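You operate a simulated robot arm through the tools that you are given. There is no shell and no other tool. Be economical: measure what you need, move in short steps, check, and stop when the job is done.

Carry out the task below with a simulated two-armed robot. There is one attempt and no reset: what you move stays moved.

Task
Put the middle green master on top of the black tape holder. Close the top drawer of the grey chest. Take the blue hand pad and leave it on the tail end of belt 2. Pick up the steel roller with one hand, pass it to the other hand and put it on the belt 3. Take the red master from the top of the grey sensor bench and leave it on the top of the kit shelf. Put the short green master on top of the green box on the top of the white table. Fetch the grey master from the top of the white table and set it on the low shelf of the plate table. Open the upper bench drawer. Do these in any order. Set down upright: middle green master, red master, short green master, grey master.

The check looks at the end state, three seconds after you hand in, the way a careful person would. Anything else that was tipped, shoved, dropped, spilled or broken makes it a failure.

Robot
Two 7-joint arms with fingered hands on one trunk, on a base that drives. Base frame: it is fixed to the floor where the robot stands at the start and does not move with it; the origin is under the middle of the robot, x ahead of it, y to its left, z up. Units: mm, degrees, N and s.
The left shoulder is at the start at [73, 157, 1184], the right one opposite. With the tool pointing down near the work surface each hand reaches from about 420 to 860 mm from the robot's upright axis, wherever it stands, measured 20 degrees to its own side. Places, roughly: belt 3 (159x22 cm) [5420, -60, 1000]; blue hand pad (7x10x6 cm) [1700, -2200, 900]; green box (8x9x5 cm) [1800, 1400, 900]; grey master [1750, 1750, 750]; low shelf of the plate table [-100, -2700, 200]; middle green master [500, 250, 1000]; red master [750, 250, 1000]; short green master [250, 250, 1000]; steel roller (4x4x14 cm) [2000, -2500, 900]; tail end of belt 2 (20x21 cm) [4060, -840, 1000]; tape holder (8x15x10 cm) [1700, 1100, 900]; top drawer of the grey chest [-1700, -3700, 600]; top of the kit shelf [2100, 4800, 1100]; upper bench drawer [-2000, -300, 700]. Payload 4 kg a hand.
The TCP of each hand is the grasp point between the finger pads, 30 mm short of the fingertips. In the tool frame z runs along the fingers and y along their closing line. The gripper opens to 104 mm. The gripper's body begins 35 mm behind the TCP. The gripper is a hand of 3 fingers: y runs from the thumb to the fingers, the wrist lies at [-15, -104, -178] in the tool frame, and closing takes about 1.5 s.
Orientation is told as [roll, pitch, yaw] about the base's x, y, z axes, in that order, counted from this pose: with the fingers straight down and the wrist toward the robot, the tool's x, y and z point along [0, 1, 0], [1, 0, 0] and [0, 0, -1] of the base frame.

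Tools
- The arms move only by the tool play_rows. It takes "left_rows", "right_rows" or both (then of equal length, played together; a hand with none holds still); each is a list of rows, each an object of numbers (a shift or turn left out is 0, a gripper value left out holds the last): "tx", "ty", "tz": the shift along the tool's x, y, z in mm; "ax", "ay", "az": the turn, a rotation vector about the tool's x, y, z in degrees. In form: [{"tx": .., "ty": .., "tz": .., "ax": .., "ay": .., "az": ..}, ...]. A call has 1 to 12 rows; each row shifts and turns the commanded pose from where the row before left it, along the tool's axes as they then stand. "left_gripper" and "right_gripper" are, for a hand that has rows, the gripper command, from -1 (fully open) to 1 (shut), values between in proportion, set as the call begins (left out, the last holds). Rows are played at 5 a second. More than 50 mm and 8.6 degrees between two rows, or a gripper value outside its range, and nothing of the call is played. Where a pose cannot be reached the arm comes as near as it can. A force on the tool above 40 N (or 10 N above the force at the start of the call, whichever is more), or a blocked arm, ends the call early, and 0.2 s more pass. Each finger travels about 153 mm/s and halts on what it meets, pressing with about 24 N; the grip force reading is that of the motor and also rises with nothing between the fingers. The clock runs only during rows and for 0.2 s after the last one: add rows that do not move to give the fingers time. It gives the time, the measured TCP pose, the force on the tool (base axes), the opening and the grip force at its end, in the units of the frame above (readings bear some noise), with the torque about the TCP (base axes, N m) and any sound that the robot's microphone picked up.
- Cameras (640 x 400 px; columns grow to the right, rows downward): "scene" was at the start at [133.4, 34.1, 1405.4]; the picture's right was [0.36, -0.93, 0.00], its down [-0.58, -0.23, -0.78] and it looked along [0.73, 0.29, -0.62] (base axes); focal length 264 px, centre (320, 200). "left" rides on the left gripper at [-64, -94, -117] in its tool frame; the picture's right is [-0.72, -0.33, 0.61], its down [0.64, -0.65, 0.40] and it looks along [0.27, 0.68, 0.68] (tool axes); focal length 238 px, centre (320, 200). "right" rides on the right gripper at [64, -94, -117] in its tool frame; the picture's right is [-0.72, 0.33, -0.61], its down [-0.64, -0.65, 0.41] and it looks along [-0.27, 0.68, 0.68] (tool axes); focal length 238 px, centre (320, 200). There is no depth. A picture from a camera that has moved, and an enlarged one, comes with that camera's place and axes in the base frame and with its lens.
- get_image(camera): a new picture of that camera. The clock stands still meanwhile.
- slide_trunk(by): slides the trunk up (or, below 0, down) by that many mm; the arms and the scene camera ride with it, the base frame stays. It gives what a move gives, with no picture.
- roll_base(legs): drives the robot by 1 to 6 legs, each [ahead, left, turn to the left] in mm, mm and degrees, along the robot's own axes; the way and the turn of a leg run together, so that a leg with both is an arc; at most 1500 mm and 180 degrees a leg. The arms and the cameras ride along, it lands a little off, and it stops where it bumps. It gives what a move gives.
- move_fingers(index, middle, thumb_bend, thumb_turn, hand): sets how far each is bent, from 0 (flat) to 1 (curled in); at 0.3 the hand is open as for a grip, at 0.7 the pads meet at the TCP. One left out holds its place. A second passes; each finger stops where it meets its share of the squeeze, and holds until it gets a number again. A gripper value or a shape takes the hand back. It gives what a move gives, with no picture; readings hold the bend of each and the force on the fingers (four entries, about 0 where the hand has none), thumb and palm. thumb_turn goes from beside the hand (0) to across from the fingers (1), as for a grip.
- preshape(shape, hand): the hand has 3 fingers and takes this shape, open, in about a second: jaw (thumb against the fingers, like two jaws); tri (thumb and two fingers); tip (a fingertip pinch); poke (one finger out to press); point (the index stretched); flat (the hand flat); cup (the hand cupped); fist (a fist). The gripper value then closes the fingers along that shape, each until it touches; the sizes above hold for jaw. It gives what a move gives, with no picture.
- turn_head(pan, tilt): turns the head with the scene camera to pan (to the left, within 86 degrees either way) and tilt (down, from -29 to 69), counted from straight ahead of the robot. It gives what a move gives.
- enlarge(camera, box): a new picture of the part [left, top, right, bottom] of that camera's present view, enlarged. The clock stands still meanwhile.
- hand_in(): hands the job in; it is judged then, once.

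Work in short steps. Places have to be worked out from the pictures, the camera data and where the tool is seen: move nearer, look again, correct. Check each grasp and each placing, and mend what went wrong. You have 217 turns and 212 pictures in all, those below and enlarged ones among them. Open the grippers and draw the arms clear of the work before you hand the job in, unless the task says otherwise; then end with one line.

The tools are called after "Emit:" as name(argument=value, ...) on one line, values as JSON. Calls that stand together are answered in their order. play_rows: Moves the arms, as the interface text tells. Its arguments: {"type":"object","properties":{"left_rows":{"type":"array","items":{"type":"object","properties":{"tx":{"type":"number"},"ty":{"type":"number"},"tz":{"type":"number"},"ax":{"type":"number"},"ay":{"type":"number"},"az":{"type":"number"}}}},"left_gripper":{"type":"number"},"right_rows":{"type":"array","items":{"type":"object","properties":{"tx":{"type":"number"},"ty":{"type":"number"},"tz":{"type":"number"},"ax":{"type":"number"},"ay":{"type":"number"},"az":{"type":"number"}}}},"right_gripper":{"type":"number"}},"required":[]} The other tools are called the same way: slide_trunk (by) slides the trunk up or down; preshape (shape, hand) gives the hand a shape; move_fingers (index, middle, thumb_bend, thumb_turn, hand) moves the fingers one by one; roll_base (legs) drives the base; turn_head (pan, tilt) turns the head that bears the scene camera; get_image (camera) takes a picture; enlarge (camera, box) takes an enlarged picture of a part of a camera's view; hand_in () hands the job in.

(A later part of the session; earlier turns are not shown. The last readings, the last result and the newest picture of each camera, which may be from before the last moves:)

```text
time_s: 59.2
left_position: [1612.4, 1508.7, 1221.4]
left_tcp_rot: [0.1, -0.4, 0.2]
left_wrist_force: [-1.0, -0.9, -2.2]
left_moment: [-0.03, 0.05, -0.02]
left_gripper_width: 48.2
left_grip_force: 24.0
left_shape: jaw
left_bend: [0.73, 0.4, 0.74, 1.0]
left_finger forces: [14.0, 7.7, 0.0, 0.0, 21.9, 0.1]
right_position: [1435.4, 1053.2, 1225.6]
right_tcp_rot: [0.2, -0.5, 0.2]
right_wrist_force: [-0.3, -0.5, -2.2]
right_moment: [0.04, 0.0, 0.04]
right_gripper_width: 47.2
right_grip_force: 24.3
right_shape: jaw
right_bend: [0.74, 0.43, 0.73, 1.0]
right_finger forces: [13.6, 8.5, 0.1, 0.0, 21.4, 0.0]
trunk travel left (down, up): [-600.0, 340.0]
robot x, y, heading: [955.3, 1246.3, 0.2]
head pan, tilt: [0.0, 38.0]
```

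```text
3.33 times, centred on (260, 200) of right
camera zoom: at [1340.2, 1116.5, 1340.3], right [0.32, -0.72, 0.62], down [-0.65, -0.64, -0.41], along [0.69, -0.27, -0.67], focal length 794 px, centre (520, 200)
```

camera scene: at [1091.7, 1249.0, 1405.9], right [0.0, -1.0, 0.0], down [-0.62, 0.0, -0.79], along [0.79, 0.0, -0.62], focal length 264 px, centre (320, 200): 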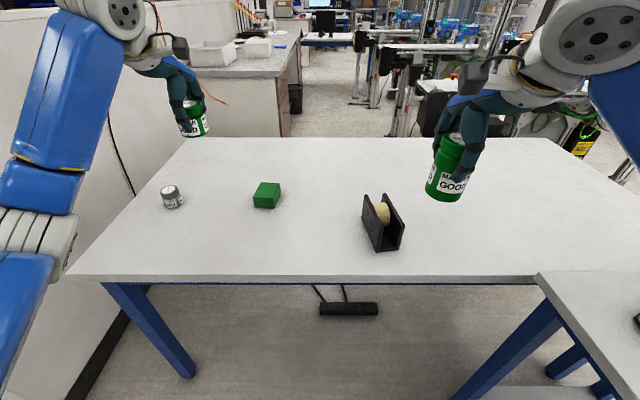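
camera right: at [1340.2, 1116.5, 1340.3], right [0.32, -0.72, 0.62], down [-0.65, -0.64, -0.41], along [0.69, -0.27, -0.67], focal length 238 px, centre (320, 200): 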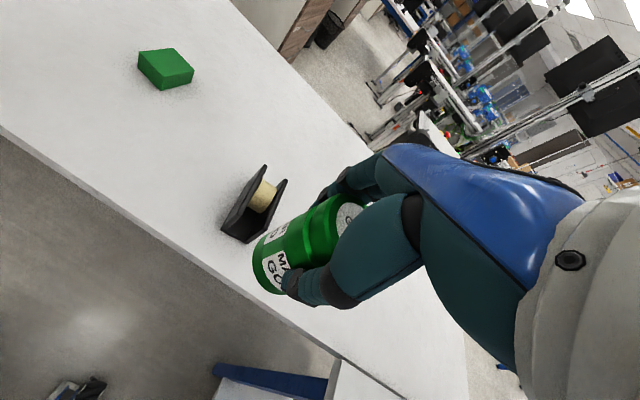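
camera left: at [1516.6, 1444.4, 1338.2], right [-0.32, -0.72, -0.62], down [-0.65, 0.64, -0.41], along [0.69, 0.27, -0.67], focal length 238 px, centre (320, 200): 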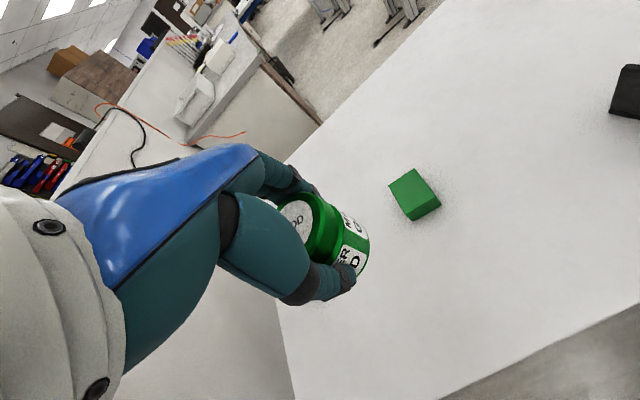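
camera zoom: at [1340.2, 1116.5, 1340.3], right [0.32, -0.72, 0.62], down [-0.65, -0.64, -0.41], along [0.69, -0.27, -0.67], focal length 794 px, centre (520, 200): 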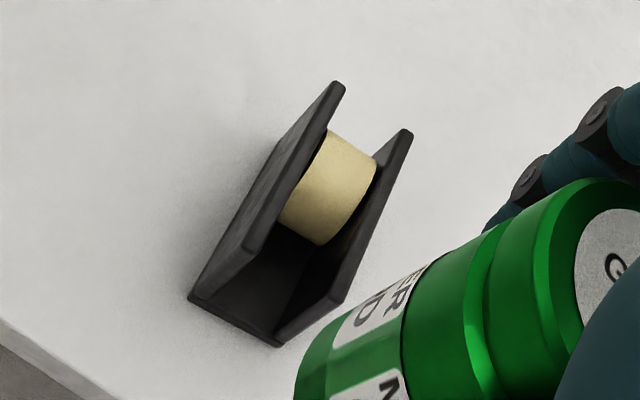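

Triangulated: white table z≈830, holder wall tops z≈908, its centreline runs from (1606,1054) to (1755,1077), inner gap ≈48 mm versus jar Ø≈57, so lateral centring matters. I bring the jar above it and look again.

Emit:
play_rows(right_rows=[{"ty": 45}, {"ty": 45}, {"ty": 45, "tx": 5}, {"ty": 45, "tx": 6}, {"ty": 45}, {"ty": 18}, {"tz": 45}, {"tz": 45}, {"tz": 45}, {"tz": 45}, {}])

Emit:
enlarge(camera="scene", box=[320, 130, 450, 260])

Emit:
enlarge(camera="right", box=[180, 160, 380, 360])

```text
time_s: 61.6
left_position: [1611.2, 1509.8, 1220.6]
left_tcp_rot: [0.1, -0.4, 0.2]
left_wrist_force: [0.7, -0.4, -2.9]
left_moment: [-0.01, 0.04, -0.02]
left_gripper_width: 48.2
left_grip_force: 24.6
left_shape: jaw
left_bend: [0.73, 0.4, 0.74, 1.0]
left_finger forces: [14.0, 7.9, 0.0, 0.0, 21.9, 0.0]
right_position: [1681.8, 1062.5, 1044.6]
right_tcp_rot: [0.1, -0.5, 0.2]
right_wrist_force: [0.7, -0.4, -3.9]
right_moment: [0.0, 0.05, 0.01]
right_gripper_width: 46.9
right_grip_force: 23.6
right_shape: jaw
right_bend: [0.74, 0.43, 0.73, 1.0]
right_finger forces: [13.3, 8.4, 0.1, 0.1, 20.9, 0.0]
trunk travel left (down, up): [-600.0, 340.0]
robot x, y, heading: [953.0, 1245.8, 0.3]
head pan, tilt: [0.0, 38.0]
```

```text
3.08 times, centred on (385, 195) of scene
camera zoom: at [1095.3, 1249.2, 1405.5], right [0.0, -1.0, 0.0], down [-0.62, 0.0, -0.79], along [0.79, 0.0, -0.62], focal length 813 px, centre (120, 215)
```

zoom: 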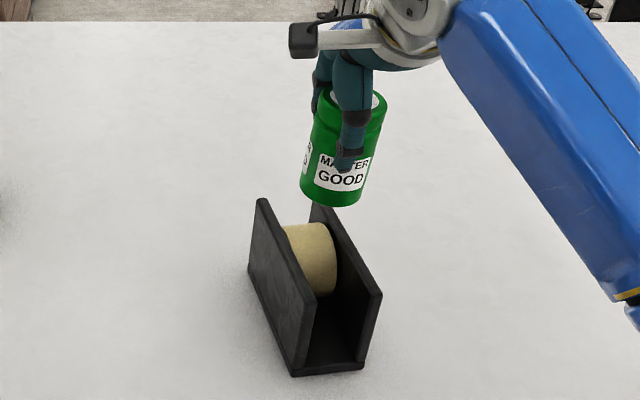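

```text
2.00 times, centred on (280, 260) of right
camera zoom: at [1586.6, 1127.2, 1161.2], right [0.32, -0.72, 0.62], down [-0.65, -0.64, -0.41], along [0.69, -0.27, -0.67], focal length 477 px, centre (400, 80)
```

zoom: 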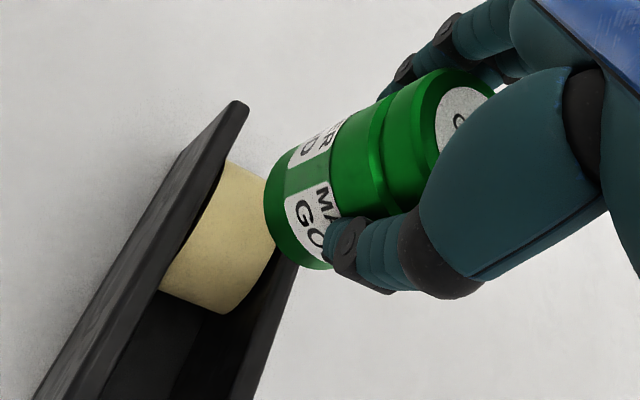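

Jar hangs right above the holder. I descend 50 mm to just above the walls and compare laterally.

Emit:
play_rows(right_rows=[{"tz": 25, "tx": 2}, {"tz": 25}, {}])

Emit:
enlarge(camera="scene", box=[340, 140, 440, 260])

Emit:
enlarge(camera="right", box=[180, 160, 380, 360])

```text
time_s: 62.4
left_position: [1608.6, 1512.6, 1221.9]
left_tcp_rot: [-0.1, -0.5, 0.2]
left_wrist_force: [0.9, -0.1, -2.3]
left_moment: [-0.03, 0.04, -0.01]
left_gripper_width: 48.1
left_grip_force: 23.3
left_shape: jaw
left_bend: [0.73, 0.4, 0.74, 1.0]
left_finger forces: [14.1, 7.8, 0.0, 0.0, 21.9, 0.0]
right_position: [1678.7, 1070.7, 999.9]
right_tcp_rot: [0.0, -0.6, 0.3]
right_wrist_force: [-0.5, 2.6, 10.7]
right_moment: [-0.04, -0.08, 0.04]
right_gripper_width: 47.2
right_grip_force: 23.1
right_shape: jaw
right_bend: [0.74, 0.42, 0.73, 1.0]
right_finger forces: [14.5, 10.6, 0.0, 0.0, 24.0, 0.1]
trunk travel left (down, up): [-600.0, 340.0]
robot x, y, heading: [950.0, 1246.5, 0.2]
head pan, tilt: [0.0, 38.0]
```

```text
3.33 times, centred on (390, 200) of scene
camera zoom: at [1091.3, 1252.5, 1406.1], right [0.0, -1.0, 0.0], down [-0.62, 0.0, -0.79], along [0.79, 0.0, -0.62], focal length 881 px, centre (87, 200)
```

zoom: 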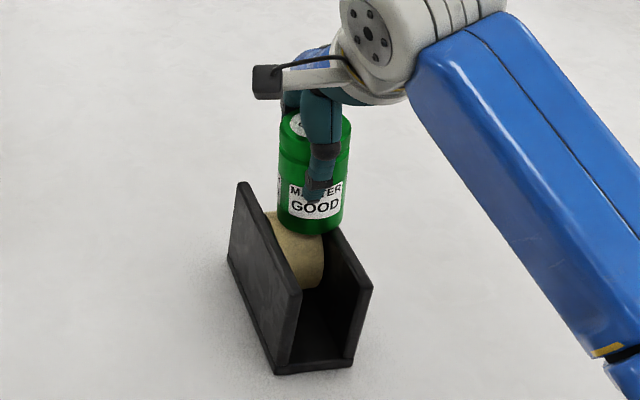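

```text
2.00 times, centred on (280, 260) of right
camera zoom: at [1582.8, 1134.3, 1115.0], right [0.32, -0.72, 0.62], down [-0.64, -0.64, -0.41], along [0.69, -0.27, -0.67], focal length 477 px, centre (400, 80)
```

zoom: 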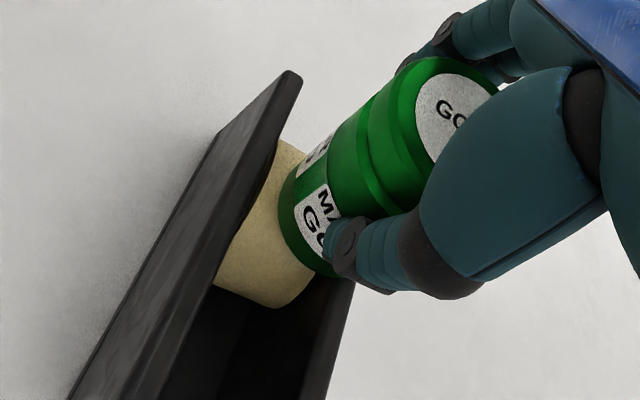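

The jar touched something at TCP z≈1000 (jar bottom ≈930), about 20 mm above the walls: probably the tape roll stands proud. I lift slightly and look closer.

Emit:
play_rows(right_rows=[{"tz": -15}, {"tz": -35}, {"tz": -40}, {"tz": -40, "ty": 0}, {}])

Emit:
enlarge(camera="scene", box=[350, 190, 420, 258])

Emit:
enlarge(camera="right", box=[180, 160, 380, 360])

```text
time_s: 63.6
left_position: [1611.5, 1508.5, 1220.9]
left_tcp_rot: [0.1, -0.4, 0.2]
left_wrist_force: [-0.2, -0.7, -3.4]
left_moment: [-0.02, 0.02, 0.0]
left_gripper_width: 48.3
left_grip_force: 24.2
left_shape: jaw
left_bend: [0.73, 0.4, 0.74, 1.0]
left_finger forces: [14.0, 7.9, 0.0, 0.0, 21.9, 0.0]
right_position: [1678.4, 1066.6, 1127.2]
right_tcp_rot: [0.1, -0.3, 0.2]
right_wrist_force: [0.7, -0.5, -1.9]
right_moment: [0.01, 0.05, -0.01]
right_gripper_width: 47.4
right_grip_force: 23.5
right_shape: jaw
right_bend: [0.74, 0.42, 0.73, 1.0]
right_finger forces: [14.4, 8.6, 0.1, 0.0, 22.0, 0.0]
trunk travel left (down, up): [-600.0, 340.0]
robot x, y, heading: [951.7, 1247.3, 0.1]
head pan, tilt: [0.0, 38.0]
```

```text
5.88 times, centred on (385, 224) of scene
camera zoom: at [1095.6, 1249.3, 1405.4], right [0.0, -1.0, 0.0], down [-0.62, 0.0, -0.79], along [0.79, 0.0, -0.62], focal length 1555 px, centre (-62, 59)
```

zoom: 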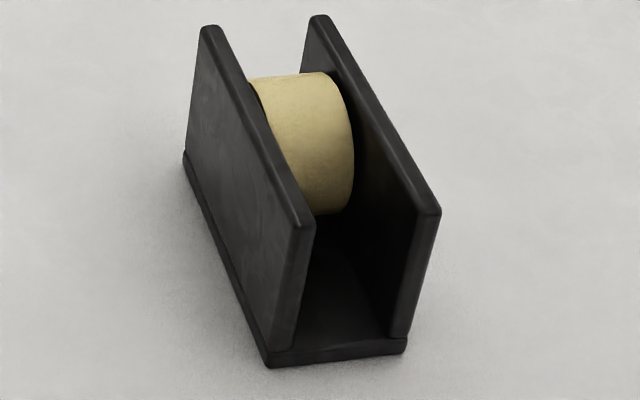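

```text
2.00 times, centred on (280, 260) of right
camera zoom: at [1583.3, 1130.7, 1241.9], right [0.32, -0.72, 0.61], down [-0.65, -0.64, -0.41], along [0.69, -0.27, -0.67], focal length 477 px, centre (400, 80)
```

zoom: 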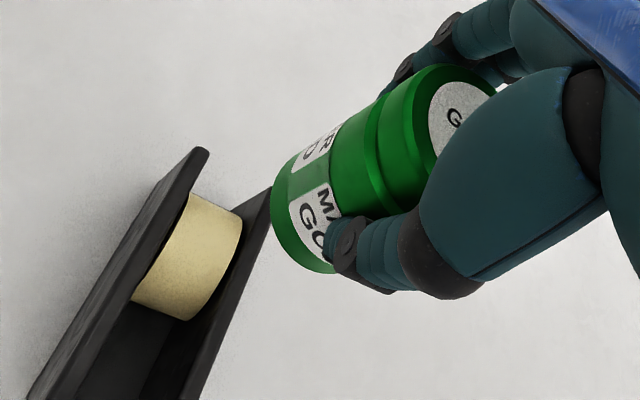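

Working it through, jar bottom is ≈81 mm below TCP and the roll is about flush with the walls, so the contact was on top but offset ~8 mm to the right. I re-aim nearer the robot (clear of the roll) with lateral correction and descend to just above.

Emit:
play_rows(right_rows=[{"ty": -33, "tx": 3}, {"tz": 45}, {"tz": 45}, {"tz": 22}, {}])

Emit:
enlarge(camera="scene", box=[340, 150, 430, 260])

Emit:
enlarge(camera="right", box=[180, 160, 380, 360])

```text
time_s: 64.8
left_position: [1610.8, 1509.7, 1221.1]
left_tcp_rot: [0.2, -0.4, 0.2]
left_wrist_force: [0.0, -1.0, -2.6]
left_moment: [-0.04, 0.0, -0.02]
left_gripper_width: 48.1
left_grip_force: 24.2
left_shape: jaw
left_bend: [0.73, 0.4, 0.74, 1.0]
left_finger forces: [14.0, 7.8, 0.1, 0.1, 21.9, 0.1]
right_position: [1646.8, 1073.2, 1013.3]
right_tcp_rot: [0.0, -0.5, 0.3]
right_wrist_force: [0.0, 0.3, -3.7]
right_moment: [0.0, 0.04, 0.03]
right_gripper_width: 47.2
right_grip_force: 24.0
right_shape: jaw
right_bend: [0.74, 0.42, 0.73, 1.0]
right_finger forces: [14.3, 8.9, 0.0, 0.0, 21.9, 0.1]
trunk travel left (down, up): [-600.0, 340.0]
robot x, y, heading: [952.7, 1246.9, 0.1]
head pan, tilt: [0.0, 38.0]
```

```text
3.64 times, centred on (385, 205) of scene
camera zoom: at [1095.1, 1249.5, 1405.5], right [0.0, -1.0, 0.0], down [-0.62, 0.0, -0.79], along [0.79, 0.0, -0.62], focal length 961 px, centre (84, 182)
```

zoom: 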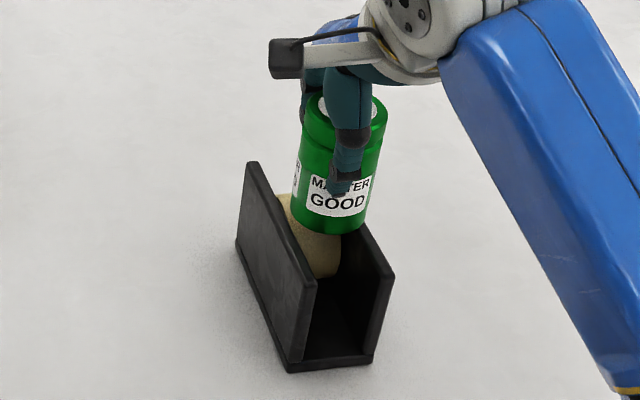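

```text
2.00 times, centred on (280, 260) of right
camera zoom: at [1551.4, 1136.6, 1129.7], right [0.32, -0.72, 0.62], down [-0.65, -0.64, -0.41], along [0.69, -0.27, -0.67], focal length 477 px, centre (400, 80)
```

zoom: 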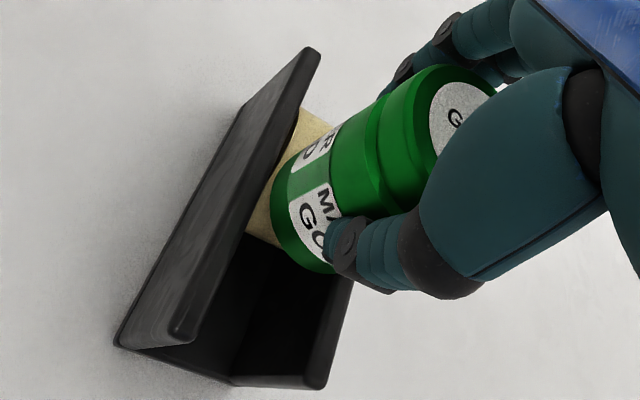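

Projected down, the jar lands centred between the walls (≈325 vs 325 px). I descend slowly to contact.

Emit:
play_rows(right_rows=[{"tz": 6}, {"tz": 5}, {"tz": 4}, {"tz": 4}, {"tz": 3}, {"tz": 3}, {"tz": 3}, {}])

Emit:
enlarge(camera="scene", box=[340, 150, 430, 260])

Emit:
enlarge(camera="right", box=[180, 160, 380, 360])

```text
time_s: 66.6
left_position: [1606.7, 1512.2, 1223.3]
left_tcp_rot: [-0.1, -0.6, 0.2]
left_wrist_force: [-0.5, 0.4, -3.4]
left_moment: [0.02, 0.01, 0.0]
left_gripper_width: 48.0
left_grip_force: 23.7
left_shape: jaw
left_bend: [0.73, 0.4, 0.74, 1.0]
left_finger forces: [14.0, 8.0, 0.0, 0.1, 21.8, 0.1]
right_position: [1645.0, 1072.9, 996.0]
right_tcp_rot: [0.0, -1.2, 0.3]
right_wrist_force: [4.9, 2.1, 34.3]
right_moment: [0.02, -0.43, 0.01]
right_gripper_width: 49.7
right_grip_force: 24.0
right_shape: jaw
right_bend: [0.74, 0.4, 0.75, 1.0]
right_finger forces: [16.8, 12.6, 0.1, 0.1, 23.8, 0.0]
trunk travel left (down, up): [-600.0, 340.0]
robot x, y, heading: [953.5, 1246.2, 0.3]
head pan, tilt: [0.0, 38.0]
```

```text
3.64 times, centred on (385, 205) of scene
camera zoom: at [1086.7, 1253.0, 1406.7], right [0.0, -1.0, 0.0], down [-0.61, 0.0, -0.79], along [0.79, 0.0, -0.61], focal length 961 px, centre (84, 182)
```

zoom: 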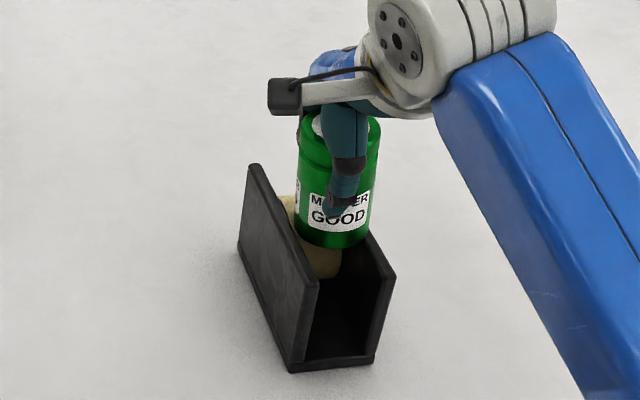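

```text
2.00 times, centred on (280, 260) of right
camera zoom: at [1546.6, 1136.6, 1108.8], right [0.32, -0.72, 0.62], down [-0.64, -0.64, -0.42], along [0.7, -0.27, -0.66], focal length 477 px, centre (400, 80)
```

zoom: 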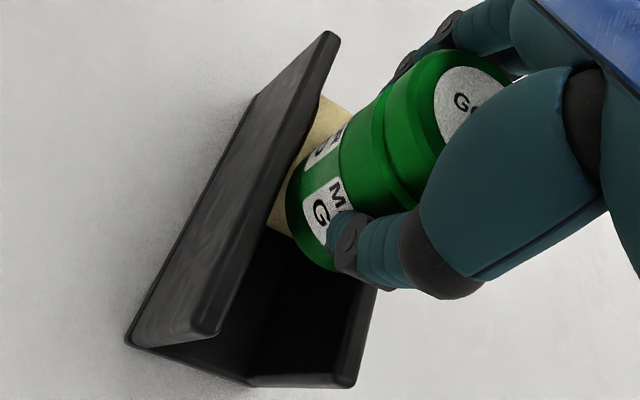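

Contact centroid (from force/moment) lies about under the jar centre, so both walls bear. I relax the pressure before opening.

Emit:
play_rows(right_rows=[{"tz": -4}, {"tz": -3}, {"tz": -2}, {}])

```text
time_s: 67.6
left_position: [1609.6, 1511.2, 1221.7]
left_tcp_rot: [0.0, -0.5, 0.2]
left_wrist_force: [0.2, -0.5, -3.0]
left_moment: [-0.02, 0.04, 0.0]
left_gripper_width: 48.1
left_grip_force: 24.1
left_shape: jaw
left_bend: [0.73, 0.4, 0.74, 1.0]
left_finger forces: [14.0, 7.9, 0.1, 0.0, 22.0, 0.0]
right_position: [1644.2, 1072.5, 994.8]
right_tcp_rot: [-0.1, -0.3, 0.2]
right_wrist_force: [-0.2, 3.3, 8.1]
right_moment: [0.05, -0.15, 0.04]
right_gripper_width: 48.1
right_grip_force: 23.6
right_shape: jaw
right_bend: [0.74, 0.41, 0.75, 1.0]
right_finger forces: [14.4, 9.9, 0.1, 0.0, 23.8, 0.1]
trunk travel left (down, up): [-600.0, 340.0]
robot x, y, heading: [953.8, 1245.0, 0.2]
head pan, tilt: [0.0, 38.0]
```

Light load now. I look closely at the jar/wall contact before releasing.

Emit:
enlarge(camera="scene", box=[355, 180, 415, 240])

Emit:
enlarge(camera="right", box=[200, 180, 320, 300])

Emit:
enlarge(camera="left", box=[520, 0, 640, 120])

```text
6.67 times, centred on (385, 210) of scene
camera zoom: at [1091.7, 1252.0, 1405.8], right [0.0, -1.0, 0.0], down [-0.62, 0.0, -0.79], along [0.79, 0.0, -0.62], focal length 1762 px, centre (-113, 133)
```

zoom: 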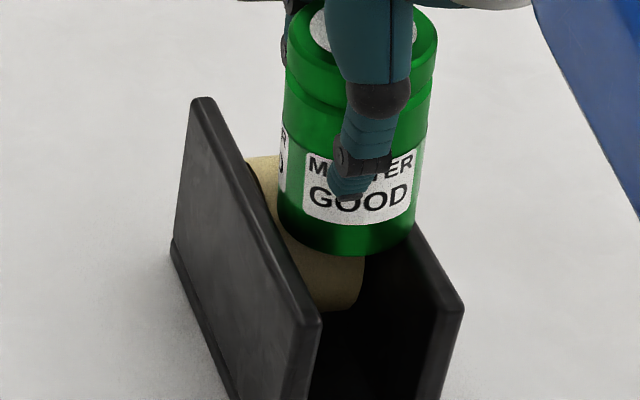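

```text
3.33 times, centred on (260, 240) of right
camera zoom: at [1549.4, 1135.5, 1110.8], right [0.33, -0.72, 0.62], down [-0.65, -0.64, -0.41], along [0.69, -0.27, -0.67], focal length 794 px, centre (520, 67)
```

zoom: 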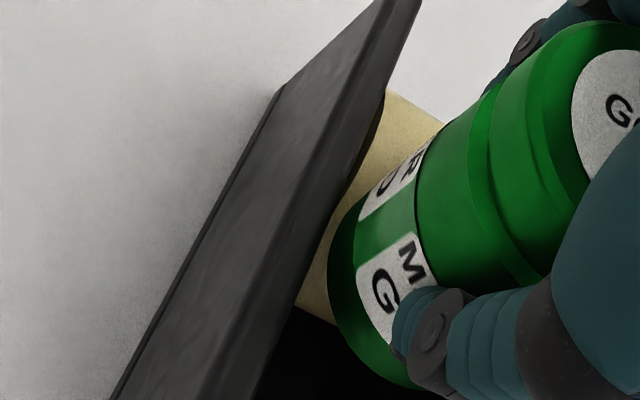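

```text
3.33 times, centred on (580, 60) of left
camera zoom: at [1514.6, 1446.8, 1338.7], right [-0.32, -0.72, -0.62], down [-0.65, 0.64, -0.41], along [0.69, 0.27, -0.67], focal length 794 px, centre (-547, 667)
```

zoom: 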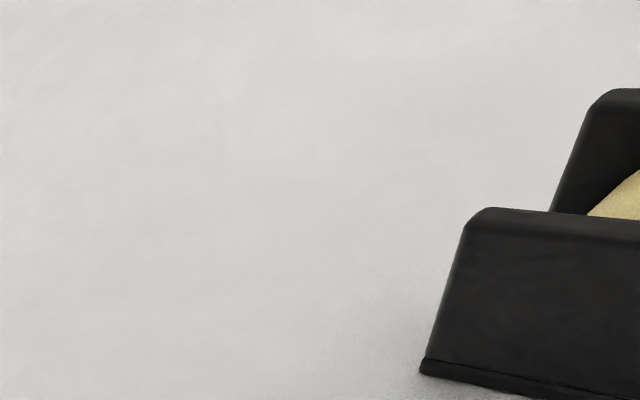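

At equal height, both views show the jar about 8–9 mm too far right (not over the left wall). I lift a little, shift left 8.5 mm and lower again.

Emit:
play_rows(right_rows=[{"tz": -8}, {"tx": 8.5}, {}, {"tz": 4}, {"tz": 3}, {}])

Emit:
enlarge(camera="scene", box=[355, 180, 415, 240])

Emit:
enlarge(camera="right", box=[200, 180, 320, 300])

```text
time_s: 69.0
left_position: [1610.3, 1508.7, 1222.2]
left_tcp_rot: [0.1, -0.5, 0.2]
left_wrist_force: [0.1, 0.1, -1.5]
left_moment: [-0.02, 0.0, 0.0]
left_gripper_width: 47.9
left_grip_force: 24.0
left_shape: jaw
left_bend: [0.73, 0.4, 0.74, 1.0]
left_finger forces: [14.0, 7.8, 0.0, 0.1, 21.9, 0.1]
right_position: [1646.9, 1078.8, 999.1]
right_tcp_rot: [0.0, -0.8, 0.2]
right_wrist_force: [1.3, -3.2, 10.6]
right_moment: [0.01, 0.0, -0.01]
right_gripper_width: 47.9
right_grip_force: 24.5
right_shape: jaw
right_bend: [0.74, 0.42, 0.74, 1.0]
right_finger forces: [14.8, 10.9, 0.0, 0.0, 22.5, 0.0]
trunk travel left (down, up): [-600.0, 340.0]
robot x, y, heading: [953.6, 1245.4, 0.3]
head pan, tilt: [0.0, 38.0]
```

```text
6.67 times, centred on (385, 210) of scene
camera zoom: at [1092.4, 1249.8, 1406.0], right [0.0, -1.0, 0.0], down [-0.62, 0.0, -0.79], along [0.79, 0.0, -0.62], focal length 1762 px, centre (-113, 133)
```

zoom: 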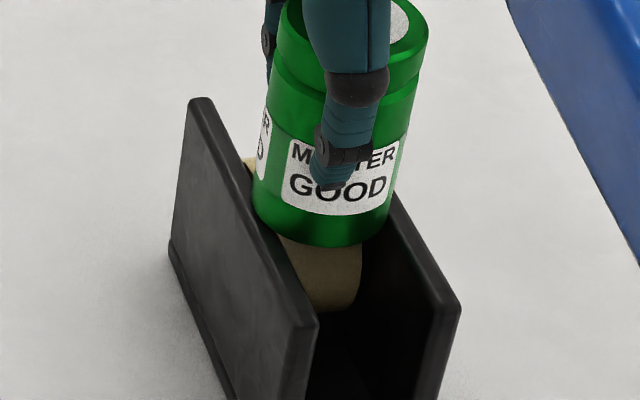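

```text
3.33 times, centred on (260, 240) of right
camera zoom: at [1550.2, 1142.6, 1114.6], right [0.32, -0.72, 0.62], down [-0.65, -0.64, -0.41], along [0.69, -0.27, -0.67], focal length 794 px, centre (520, 67)
```

zoom: 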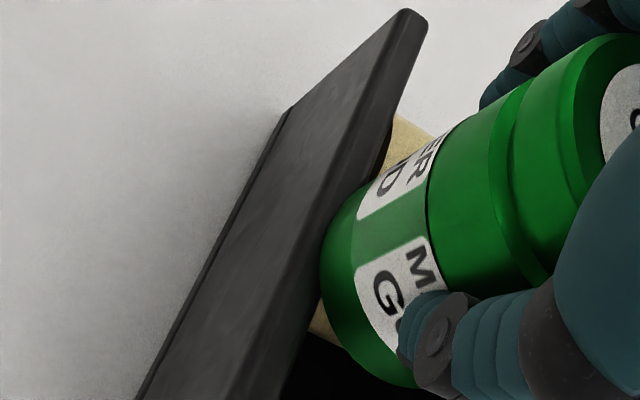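

Now the jar overlaps both walls symmetrically (centre ≈322 vs mid ≈322). I relieve a bit of pressure and open the right hand.

Emit:
play_rows(right_rows=[{"tz": -1}, {}])

Emit:
play_rows(right_rows=[{}, {}, {}, {}, {}, {}, {}, {}], right_gripper=-1)

Emit:
enlarge(camera="scene", box=[345, 165, 425, 245])

Emit:
enlarge(camera="right", box=[200, 180, 320, 300])

```text
time_s: 69.6
left_position: [1609.9, 1509.8, 1222.5]
left_tcp_rot: [0.1, -0.5, 0.2]
left_wrist_force: [-0.1, -0.2, -2.7]
left_moment: [0.01, 0.06, -0.01]
left_gripper_width: 48.1
left_grip_force: 24.1
left_shape: jaw
left_bend: [0.73, 0.4, 0.74, 1.0]
left_finger forces: [14.0, 7.8, 0.0, 0.1, 21.9, 0.0]
right_position: [1646.4, 1078.8, 999.5]
right_tcp_rot: [0.0, -0.6, 0.2]
right_wrist_force: [3.7, -1.8, 10.1]
right_moment: [0.01, -0.03, -0.04]
right_gripper_width: 48.0
right_grip_force: 24.0
right_shape: jaw
right_bend: [0.74, 0.42, 0.74, 1.0]
right_finger forces: [15.0, 11.1, 0.1, 0.1, 22.2, 0.0]
trunk travel left (down, up): [-600.0, 340.0]
robot x, y, heading: [953.2, 1247.5, 0.1]
head pan, tilt: [0.0, 38.0]
```

```text
time_s: 71.4
left_position: [1612.1, 1509.3, 1221.7]
left_tcp_rot: [0.0, -0.4, 0.1]
left_wrist_force: [0.1, -0.1, -2.7]
left_moment: [-0.04, 0.03, 0.0]
left_gripper_width: 48.0
left_grip_force: 23.8
left_shape: jaw
left_bend: [0.73, 0.4, 0.74, 1.0]
left_finger forces: [14.0, 8.0, 0.0, 0.0, 21.9, 0.0]
right_position: [1647.1, 1079.7, 999.3]
right_tcp_rot: [0.0, -0.5, 0.1]
right_wrist_force: [-0.3, -0.1, -0.9]
right_moment: [0.02, 0.03, 0.0]
right_gripper_width: 103.6
right_grip_force: 0.1
right_shape: jaw
right_bend: [0.3, 0.3, 0.3, 0.98]
right_finger forces: [0.0, 0.1, 0.1, 0.0, 0.0, 0.0]
trunk travel left (down, up): [-600.0, 340.0]
robot x, y, heading: [956.5, 1253.4, 0.1]
head pan, tilt: [0.0, 38.0]
```

```text
5.00 times, centred on (385, 205) of scene
camera zoom: at [1094.5, 1249.8, 1405.6], right [0.0, -1.0, 0.0], down [-0.62, 0.0, -0.79], along [0.79, 0.0, -0.62], focal length 1322 px, centre (-5, 175)
```

zoom: 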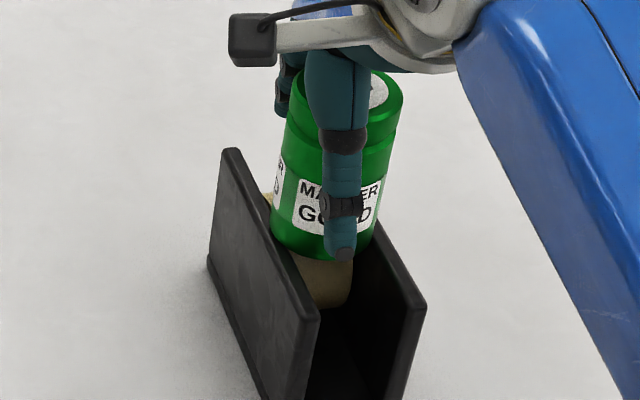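

```text
3.33 times, centred on (260, 240) of right
camera zoom: at [1551.3, 1143.0, 1113.9], right [0.32, -0.72, 0.62], down [-0.65, -0.64, -0.41], along [0.69, -0.27, -0.67], focal length 794 px, centre (520, 67)
```

zoom: 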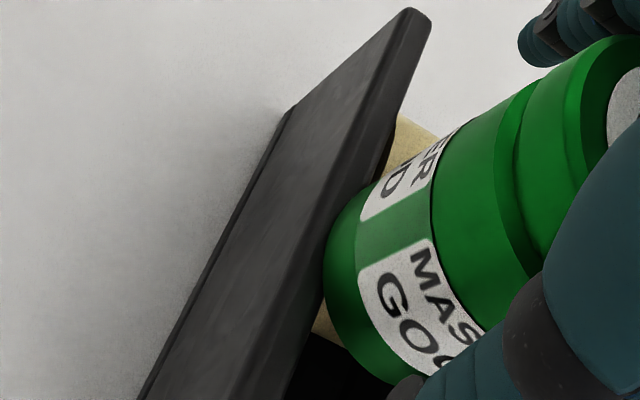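

The jar stands free. I raise the hand straight up and check.

Emit:
play_rows(right_rows=[{"tz": -20}, {"tz": -30}, {"tz": -40}, {"tz": -45}, {"tz": -45}, {"tz": -45}, {"ty": -45}, {"ty": -45}, {"ty": -45}, {"ty": -45}, {}])

Emit:
enlarge(camera="scene", box=[345, 165, 425, 245])

```text
time_s: 73.8
left_position: [1612.2, 1510.7, 1221.1]
left_tcp_rot: [0.0, -0.4, 0.1]
left_wrist_force: [0.1, -0.1, -2.5]
left_moment: [0.01, 0.03, 0.03]
left_gripper_width: 47.9
left_grip_force: 24.1
left_shape: jaw
left_bend: [0.73, 0.4, 0.74, 1.0]
left_finger forces: [14.0, 7.9, 0.0, 0.0, 21.9, 0.1]
right_position: [1466.8, 1081.1, 1220.4]
right_tcp_rot: [-0.1, -0.4, 0.3]
right_wrist_force: [0.0, 1.1, 0.6]
right_moment: [0.0, -0.01, 0.02]
right_gripper_width: 103.8
right_grip_force: 0.0
right_shape: jaw
right_bend: [0.3, 0.3, 0.3, 0.98]
right_finger forces: [0.0, 0.1, 0.0, 0.0, 0.0, 0.1]
trunk travel left (down, up): [-600.0, 340.0]
robot x, y, heading: [951.2, 1247.0, 0.2]
head pan, tilt: [0.0, 38.0]
```

```text
5.00 times, centred on (385, 205) of scene
camera zoom: at [1094.4, 1250.3, 1405.6], right [0.0, -1.0, 0.0], down [-0.62, 0.0, -0.79], along [0.79, 0.0, -0.62], focal length 1322 px, centre (-5, 175)
```

zoom: 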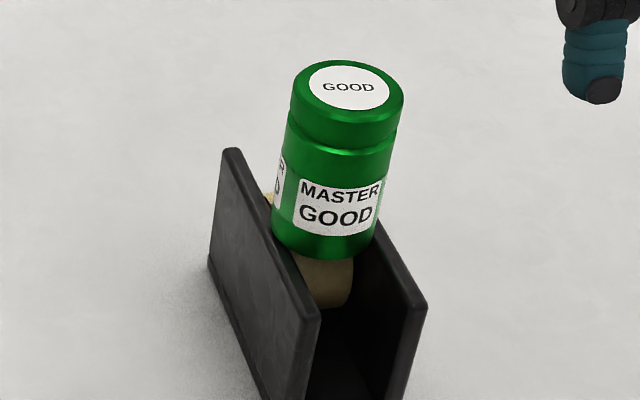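

Middle master stands upright on the holder. The box top is at ≈(1818,1428,880); I drive 140 mm ahead for the left hand's reach.

Emit:
roll_base(legs=[[140, 0, 0]])

Emit:
enlarge(camera="scene", box=[120, 120, 440, 320])

Emit:
get_image(camera="left")

```text
time_s: 75.2
left_position: [1749.0, 1510.9, 1223.0]
left_tcp_rot: [0.1, -0.5, 0.3]
left_wrist_force: [-0.2, 1.0, -2.4]
left_moment: [-0.02, 0.02, 0.0]
left_gripper_width: 48.1
left_grip_force: 24.2
left_shape: jaw
left_bend: [0.73, 0.4, 0.74, 1.0]
left_finger forces: [13.9, 7.9, 0.0, 0.0, 21.9, 0.0]
right_position: [1604.6, 1081.2, 1221.1]
right_tcp_rot: [0.0, -0.8, 0.2]
right_wrist_force: [-0.5, 0.8, 0.5]
right_moment: [-0.05, 0.0, 0.01]
right_gripper_width: 103.9
right_grip_force: 0.0
right_shape: jaw
right_bend: [0.3, 0.3, 0.3, 0.98]
right_finger forces: [0.1, 0.0, 0.0, 0.1, 0.0, 0.1]
trunk travel left (down, up): [-600.0, 340.0]
robot x, y, heading: [1093.7, 1249.6, 0.2]
head pan, tilt: [0.0, 38.0]
```

```text
2.00 times, centred on (280, 220) of scene
camera zoom: at [1231.7, 1249.4, 1406.1], right [0.0, -1.0, 0.0], down [-0.62, 0.0, -0.79], along [0.79, 0.0, -0.62], focal length 529 px, centre (400, 160)
```

zoom: 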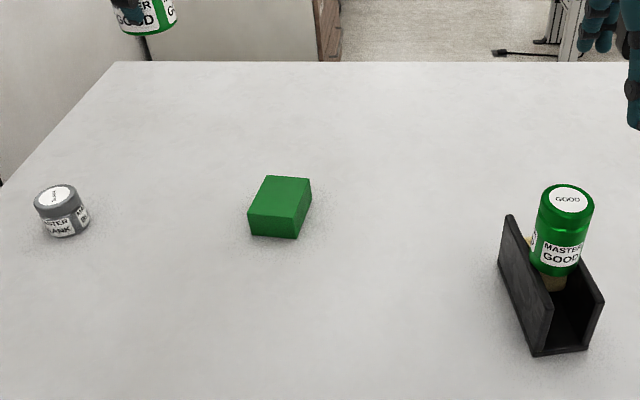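

```text
159 pictures are left
camera left: at [1654.4, 1445.4, 1339.6], right [-0.32, -0.72, -0.62], down [-0.65, 0.64, -0.41], along [0.69, 0.27, -0.67], focal length 238 px, centre (320, 200)
```

left: 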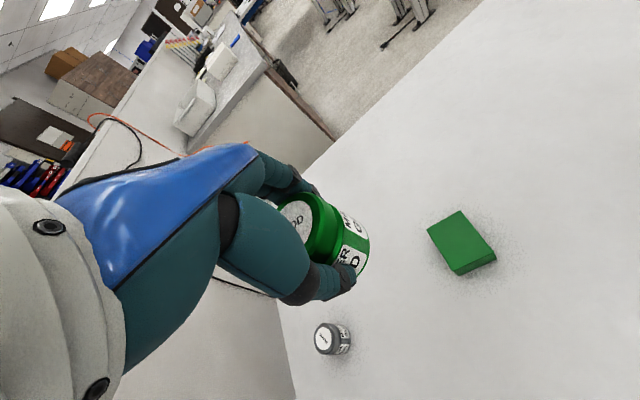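

Box top confirmed at (1815,1427.5). The short jar sits ≈18 mm ahead of the TCP with bottom ≈55 mm below; I bring it over the box.

Emit:
play_rows(left_rows=[{"tx": -42}, {"tx": -41.5}, {"ty": 24}, {"ty": 24}, {"tz": 45}, {"tz": 45}, {"tz": 45}, {"tz": 45}, {"tz": 45}, {"tz": 30}, {}])

Emit:
enlarge(camera="scene", box=[200, 150, 320, 270])

Emit:
enlarge(camera="left", box=[240, 160, 440, 360])

```text
time_s: 77.5
left_position: [1797.6, 1429.5, 969.4]
left_tcp_rot: [0.1, -0.5, 0.2]
left_wrist_force: [0.6, 0.5, -2.6]
left_moment: [0.0, 0.03, 0.01]
left_gripper_width: 48.0
left_grip_force: 24.5
left_shape: jaw
left_bend: [0.73, 0.4, 0.74, 1.0]
left_finger forces: [13.6, 7.7, 0.1, 0.0, 21.3, 0.0]
right_position: [1604.9, 1080.1, 1221.8]
right_tcp_rot: [0.1, -0.6, 0.2]
right_wrist_force: [0.5, 0.3, -0.3]
right_moment: [-0.01, -0.01, -0.02]
right_gripper_width: 104.0
right_grip_force: 0.0
right_shape: jaw
right_bend: [0.3, 0.3, 0.3, 0.98]
right_finger forces: [0.0, 0.0, 0.1, 0.0, 0.0, 0.0]
trunk travel left (down, up): [-600.0, 340.0]
robot x, y, heading: [1097.1, 1245.5, 0.3]
head pan, tilt: [0.0, 38.0]
```

```text
3.33 times, centred on (260, 210) of scene
camera zoom: at [1234.7, 1249.1, 1405.7], right [0.0, -1.0, 0.0], down [-0.62, 0.0, -0.79], along [0.79, 0.0, -0.62], focal length 881 px, centre (520, 167)
```

zoom: 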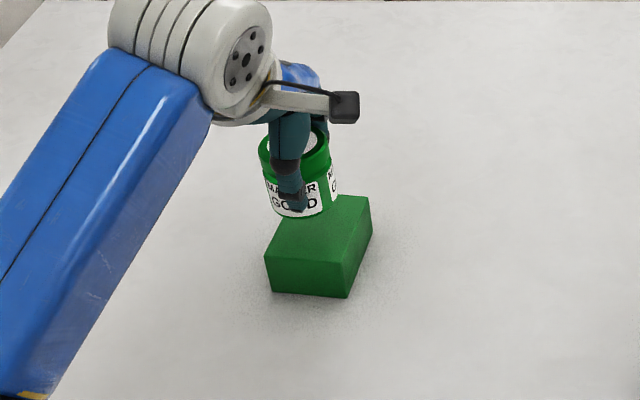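

```text
2.00 times, centred on (340, 260) of left
camera zoom: at [1703.6, 1364.6, 1085.1], right [-0.32, -0.72, -0.62], down [-0.65, 0.64, -0.41], along [0.69, 0.27, -0.67], focal length 477 px, centre (280, 80)
```

zoom: 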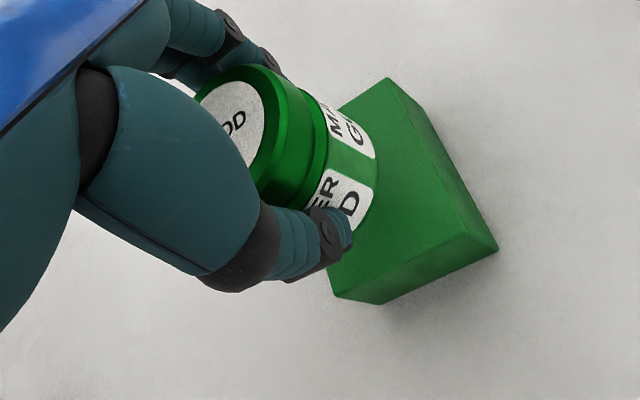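

Projected, the jar lands ≈12 mm left of the box centre; I correct and descend to contact.

Emit:
play_rows(left_rows=[{"tx": -10, "ty": 4}, {"tz": 8}, {"tz": 8}, {"tz": 6}, {"tz": 4}, {"tz": 4}, {"tz": 3}, {"tz": 3}, {"tz": 3}, {}])

Emit:
enlarge(camera="scene", box=[210, 160, 310, 260])

```text
time_s: 79.8
left_position: [1803.7, 1417.1, 928.8]
left_tcp_rot: [0.1, -0.4, 0.2]
left_wrist_force: [-0.3, 0.7, -2.5]
left_moment: [-0.03, 0.03, -0.01]
left_gripper_width: 47.9
left_grip_force: 24.3
left_shape: jaw
left_bend: [0.73, 0.4, 0.74, 1.0]
left_finger forces: [13.6, 7.6, 0.0, 0.0, 21.4, 0.0]
right_position: [1604.8, 1081.4, 1221.1]
right_tcp_rot: [0.2, -0.6, 0.2]
right_wrist_force: [0.6, 0.6, 0.0]
right_moment: [-0.02, 0.0, -0.01]
right_gripper_width: 103.8
right_grip_force: 0.1
right_shape: jaw
right_bend: [0.3, 0.3, 0.3, 0.98]
right_finger forces: [0.1, 0.0, 0.0, 0.1, 0.1, 0.0]
trunk travel left (down, up): [-600.0, 340.0]
robot x, y, heading: [1097.8, 1248.2, 0.3]
head pan, tilt: [0.0, 38.0]
```

```text
4.00 times, centred on (260, 210) of scene
camera zoom: at [1235.0, 1249.1, 1405.6], right [0.0, -1.0, 0.0], down [-0.62, 0.0, -0.79], along [0.79, 0.0, -0.62], focal length 1057 px, centre (560, 160)
```

zoom: 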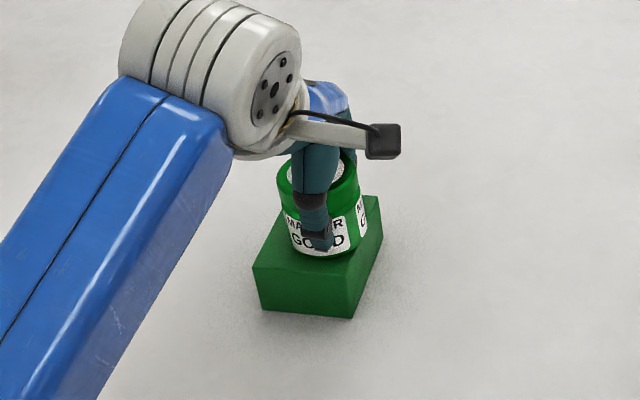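

Well centred over the box, no contact yet. Continue down gently.

Emit:
play_rows(left_rows=[{"tz": 3}, {"tz": 3}, {"tz": 3}, {"tz": 3}, {"tz": 3}, {"tz": 3}, {}])

```text
time_s: 81.3
left_position: [1802.6, 1412.6, 916.5]
left_tcp_rot: [0.1, -0.8, 0.1]
left_wrist_force: [3.8, -2.3, 25.1]
left_moment: [0.03, -0.37, -0.09]
left_gripper_width: 50.8
left_grip_force: 24.4
left_shape: jaw
left_bend: [0.74, 0.37, 0.76, 1.0]
left_finger forces: [16.5, 11.4, 0.1, 0.0, 23.5, 0.0]
right_position: [1601.4, 1077.4, 1223.9]
right_tcp_rot: [0.2, -0.9, 0.2]
right_wrist_force: [1.2, 0.3, 1.1]
right_moment: [0.03, 0.0, 0.0]
right_gripper_width: 103.5
right_grip_force: 0.0
right_shape: jaw
right_bend: [0.3, 0.3, 0.3, 0.98]
right_finger forces: [0.0, 0.0, 0.1, 0.0, 0.0, 0.0]
trunk travel left (down, up): [-600.0, 340.0]
robot x, y, heading: [1090.5, 1246.3, 0.2]
head pan, tilt: [0.0, 38.0]
```

Contact on the box. I relax the push, then open the hand.

Emit:
play_rows(left_rows=[{"tz": -4}, {"tz": -3}, {}])

Emit:
play_rows(left_rows=[{}, {}, {}, {}, {}, {}, {}, {}], left_gripper=-1)

Emit:
play_rows(left_rows=[{"tz": -20}, {"tz": -30}, {"tz": -40}, {"tz": -45}, {"tz": -45}, {"tz": -45}, {"tz": -45}, {}])

Emit:
get_image(camera="scene")

Emit:
get_image(camera="left")

```text
time_s: 82.2
left_position: [1803.1, 1415.8, 917.7]
left_tcp_rot: [0.2, -0.4, 0.3]
left_wrist_force: [0.9, -4.1, 8.5]
left_moment: [-0.06, -0.12, -0.11]
left_gripper_width: 49.5
left_grip_force: 24.1
left_shape: jaw
left_bend: [0.74, 0.37, 0.76, 1.0]
left_finger forces: [14.9, 9.6, 0.0, 0.0, 22.8, 0.0]
right_position: [1603.1, 1079.1, 1221.9]
right_tcp_rot: [0.2, -0.6, 0.1]
right_wrist_force: [0.3, 0.3, 0.5]
right_moment: [0.03, 0.03, 0.01]
right_gripper_width: 103.8
right_grip_force: 0.1
right_shape: jaw
right_bend: [0.3, 0.3, 0.3, 0.98]
right_finger forces: [0.0, 0.0, 0.1, 0.0, 0.0, 0.0]
trunk travel left (down, up): [-600.0, 340.0]
robot x, y, heading: [1094.4, 1245.5, 0.2]
head pan, tilt: [0.0, 38.0]
```

```text
time_s: 84.0
left_position: [1804.2, 1416.3, 917.8]
left_tcp_rot: [0.2, -0.6, 0.2]
left_wrist_force: [0.9, 0.0, 0.3]
left_moment: [0.01, -0.03, -0.01]
left_gripper_width: 103.8
left_grip_force: 0.0
left_shape: jaw
left_bend: [0.3, 0.3, 0.3, 0.98]
left_finger forces: [0.0, 0.1, 0.0, 0.0, 0.0, 0.1]
right_position: [1605.3, 1079.0, 1221.9]
right_tcp_rot: [0.1, -0.6, 0.2]
right_wrist_force: [0.2, -0.4, 0.1]
right_moment: [0.0, 0.0, 0.0]
right_gripper_width: 103.8
right_grip_force: 0.1
right_shape: jaw
right_bend: [0.3, 0.3, 0.3, 0.98]
right_finger forces: [0.1, 0.0, 0.0, 0.0, 0.0, 0.0]
trunk travel left (down, up): [-600.0, 340.0]
robot x, y, heading: [1093.3, 1252.6, 0.0]
head pan, tilt: [0.0, 38.0]
```

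```text
time_s: 85.8
left_position: [1802.3, 1416.0, 1188.1]
left_tcp_rot: [0.2, -0.5, 0.3]
left_wrist_force: [-1.0, -0.3, -0.1]
left_moment: [-0.01, -0.02, 0.0]
left_gripper_width: 103.4
left_grip_force: 0.1
left_shape: jaw
left_bend: [0.3, 0.3, 0.3, 0.98]
left_finger forces: [0.0, 0.0, 0.1, 0.0, 0.0, 0.1]
right_position: [1605.1, 1079.5, 1221.0]
right_tcp_rot: [0.1, -0.6, 0.3]
right_wrist_force: [-0.2, -0.7, 0.8]
right_moment: [0.01, 0.02, 0.01]
right_gripper_width: 103.8
right_grip_force: 0.0
right_shape: jaw
right_bend: [0.3, 0.3, 0.3, 0.98]
right_finger forces: [0.0, 0.1, 0.0, 0.1, 0.0, 0.0]
trunk travel left (down, up): [-600.0, 340.0]
robot x, y, heading: [1091.9, 1248.7, 0.2]
head pan, tilt: [0.0, 38.0]
```

```text
155 pictures are left
camera scene: at [1234.7, 1248.6, 1405.7], right [0.0, -1.0, 0.0], down [-0.62, 0.0, -0.79], along [0.79, 0.0, -0.62], focal length 264 px, centre (320, 200)
```

scene: 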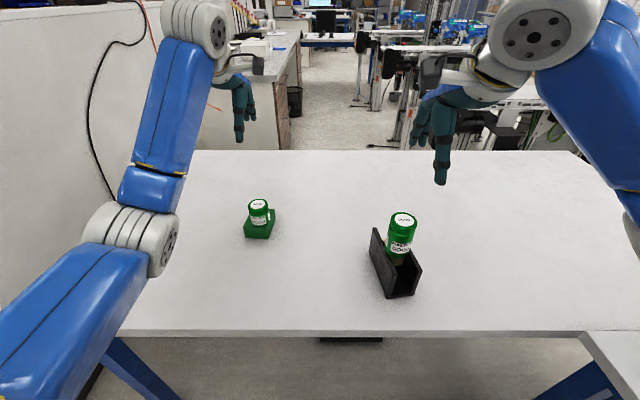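

```text
154 pictures are left
camera left: at [1707.6, 1351.7, 1305.5], right [-0.32, -0.72, -0.62], down [-0.65, 0.64, -0.41], along [0.69, 0.27, -0.67], focal length 238 px, centre (320, 200)
```

left: 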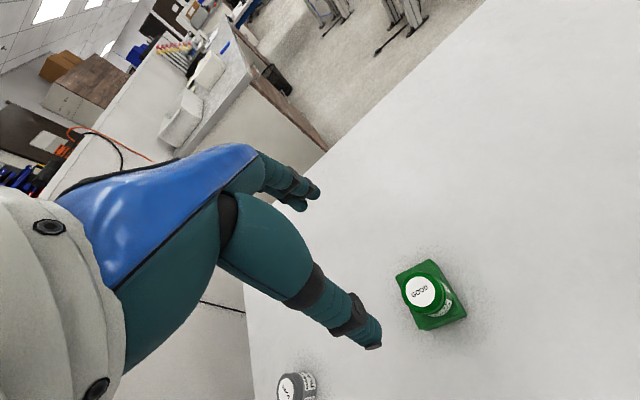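

Both green masters are placed well. Grey master is at ≈(1799,1751), top ≈890; I shift the base left 250 mm and bring the left hand above it.

Emit:
roll_base(legs=[[0, 250, 0]])

Emit:
play_rows(left_rows=[{"tx": 42}, {"tx": 40}, {"tz": 45}, {"tz": 45}, {"tz": 45}, {"tz": 45}, {"tz": 20}, {}])

Emit:
get_image(camera="scene")

Emit:
get_image(camera="left")

```text
time_s: 87.6
left_position: [1801.1, 1659.3, 1190.9]
left_tcp_rot: [0.7, -0.6, 0.3]
left_wrist_force: [-0.7, 0.4, -0.6]
left_moment: [0.04, 0.02, 0.0]
left_gripper_width: 103.5
left_grip_force: 0.0
left_shape: jaw
left_bend: [0.3, 0.3, 0.3, 0.98]
left_finger forces: [0.0, 0.0, 0.1, 0.1, 0.0, 0.0]
right_position: [1604.2, 1320.2, 1220.2]
right_tcp_rot: [0.6, -0.4, 0.4]
right_wrist_force: [0.2, 0.0, -0.8]
right_moment: [0.02, -0.03, 0.01]
right_gripper_width: 103.5
right_grip_force: 0.0
right_shape: jaw
right_bend: [0.3, 0.3, 0.3, 0.98]
right_finger forces: [0.0, 0.1, 0.0, 0.0, 0.1, 0.0]
trunk travel left (down, up): [-600.0, 340.0]
robot x, y, heading: [1089.5, 1502.0, 0.3]
head pan, tilt: [0.0, 38.0]
```

```text
time_s: 89.4
left_position: [1798.6, 1750.0, 990.9]
left_tcp_rot: [0.2, -0.8, 0.4]
left_wrist_force: [-0.8, 0.6, 0.7]
left_moment: [0.04, 0.0, 0.0]
left_gripper_width: 103.5
left_grip_force: 0.1
left_shape: jaw
left_bend: [0.3, 0.3, 0.3, 0.98]
left_finger forces: [0.0, 0.1, 0.1, 0.1, 0.1, 0.0]
right_position: [1602.1, 1330.7, 1222.1]
right_tcp_rot: [0.0, -0.7, 0.3]
right_wrist_force: [0.8, 0.9, -1.0]
right_moment: [-0.02, -0.03, -0.01]
right_gripper_width: 103.8
right_grip_force: 0.1
right_shape: jaw
right_bend: [0.3, 0.3, 0.3, 0.98]
right_finger forces: [0.0, 0.0, 0.0, 0.0, 0.0, 0.0]
trunk travel left (down, up): [-600.0, 340.0]
robot x, y, heading: [1090.2, 1495.8, 0.7]
head pan, tilt: [0.0, 38.0]
```

```text
153 pictures are left
camera scene: at [1232.9, 1499.4, 1405.8], right [0.01, -1.0, 0.0], down [-0.62, 0.0, -0.79], along [0.79, 0.01, -0.62], focal length 264 px, centre (320, 200)
```

scene: 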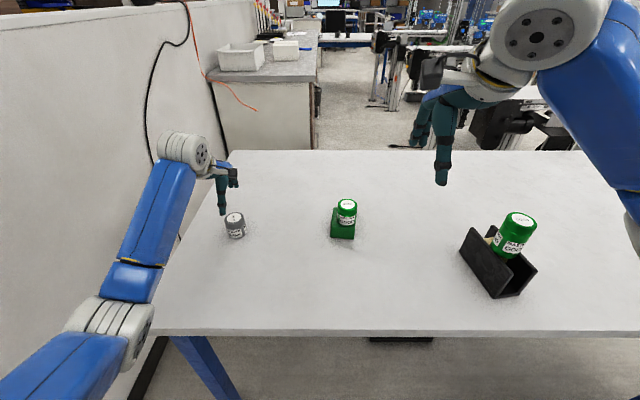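

```text
152 pictures are left
camera left: at [1704.5, 1684.7, 1106.0], right [-0.31, -0.72, -0.62], down [-0.65, 0.64, -0.41], along [0.69, 0.27, -0.67], focal length 238 px, centre (320, 200)
```

left: 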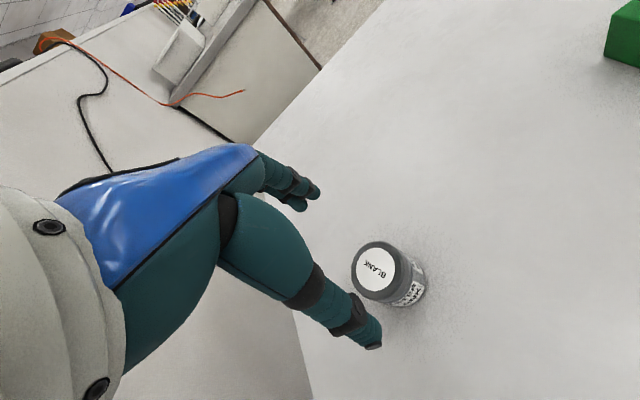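

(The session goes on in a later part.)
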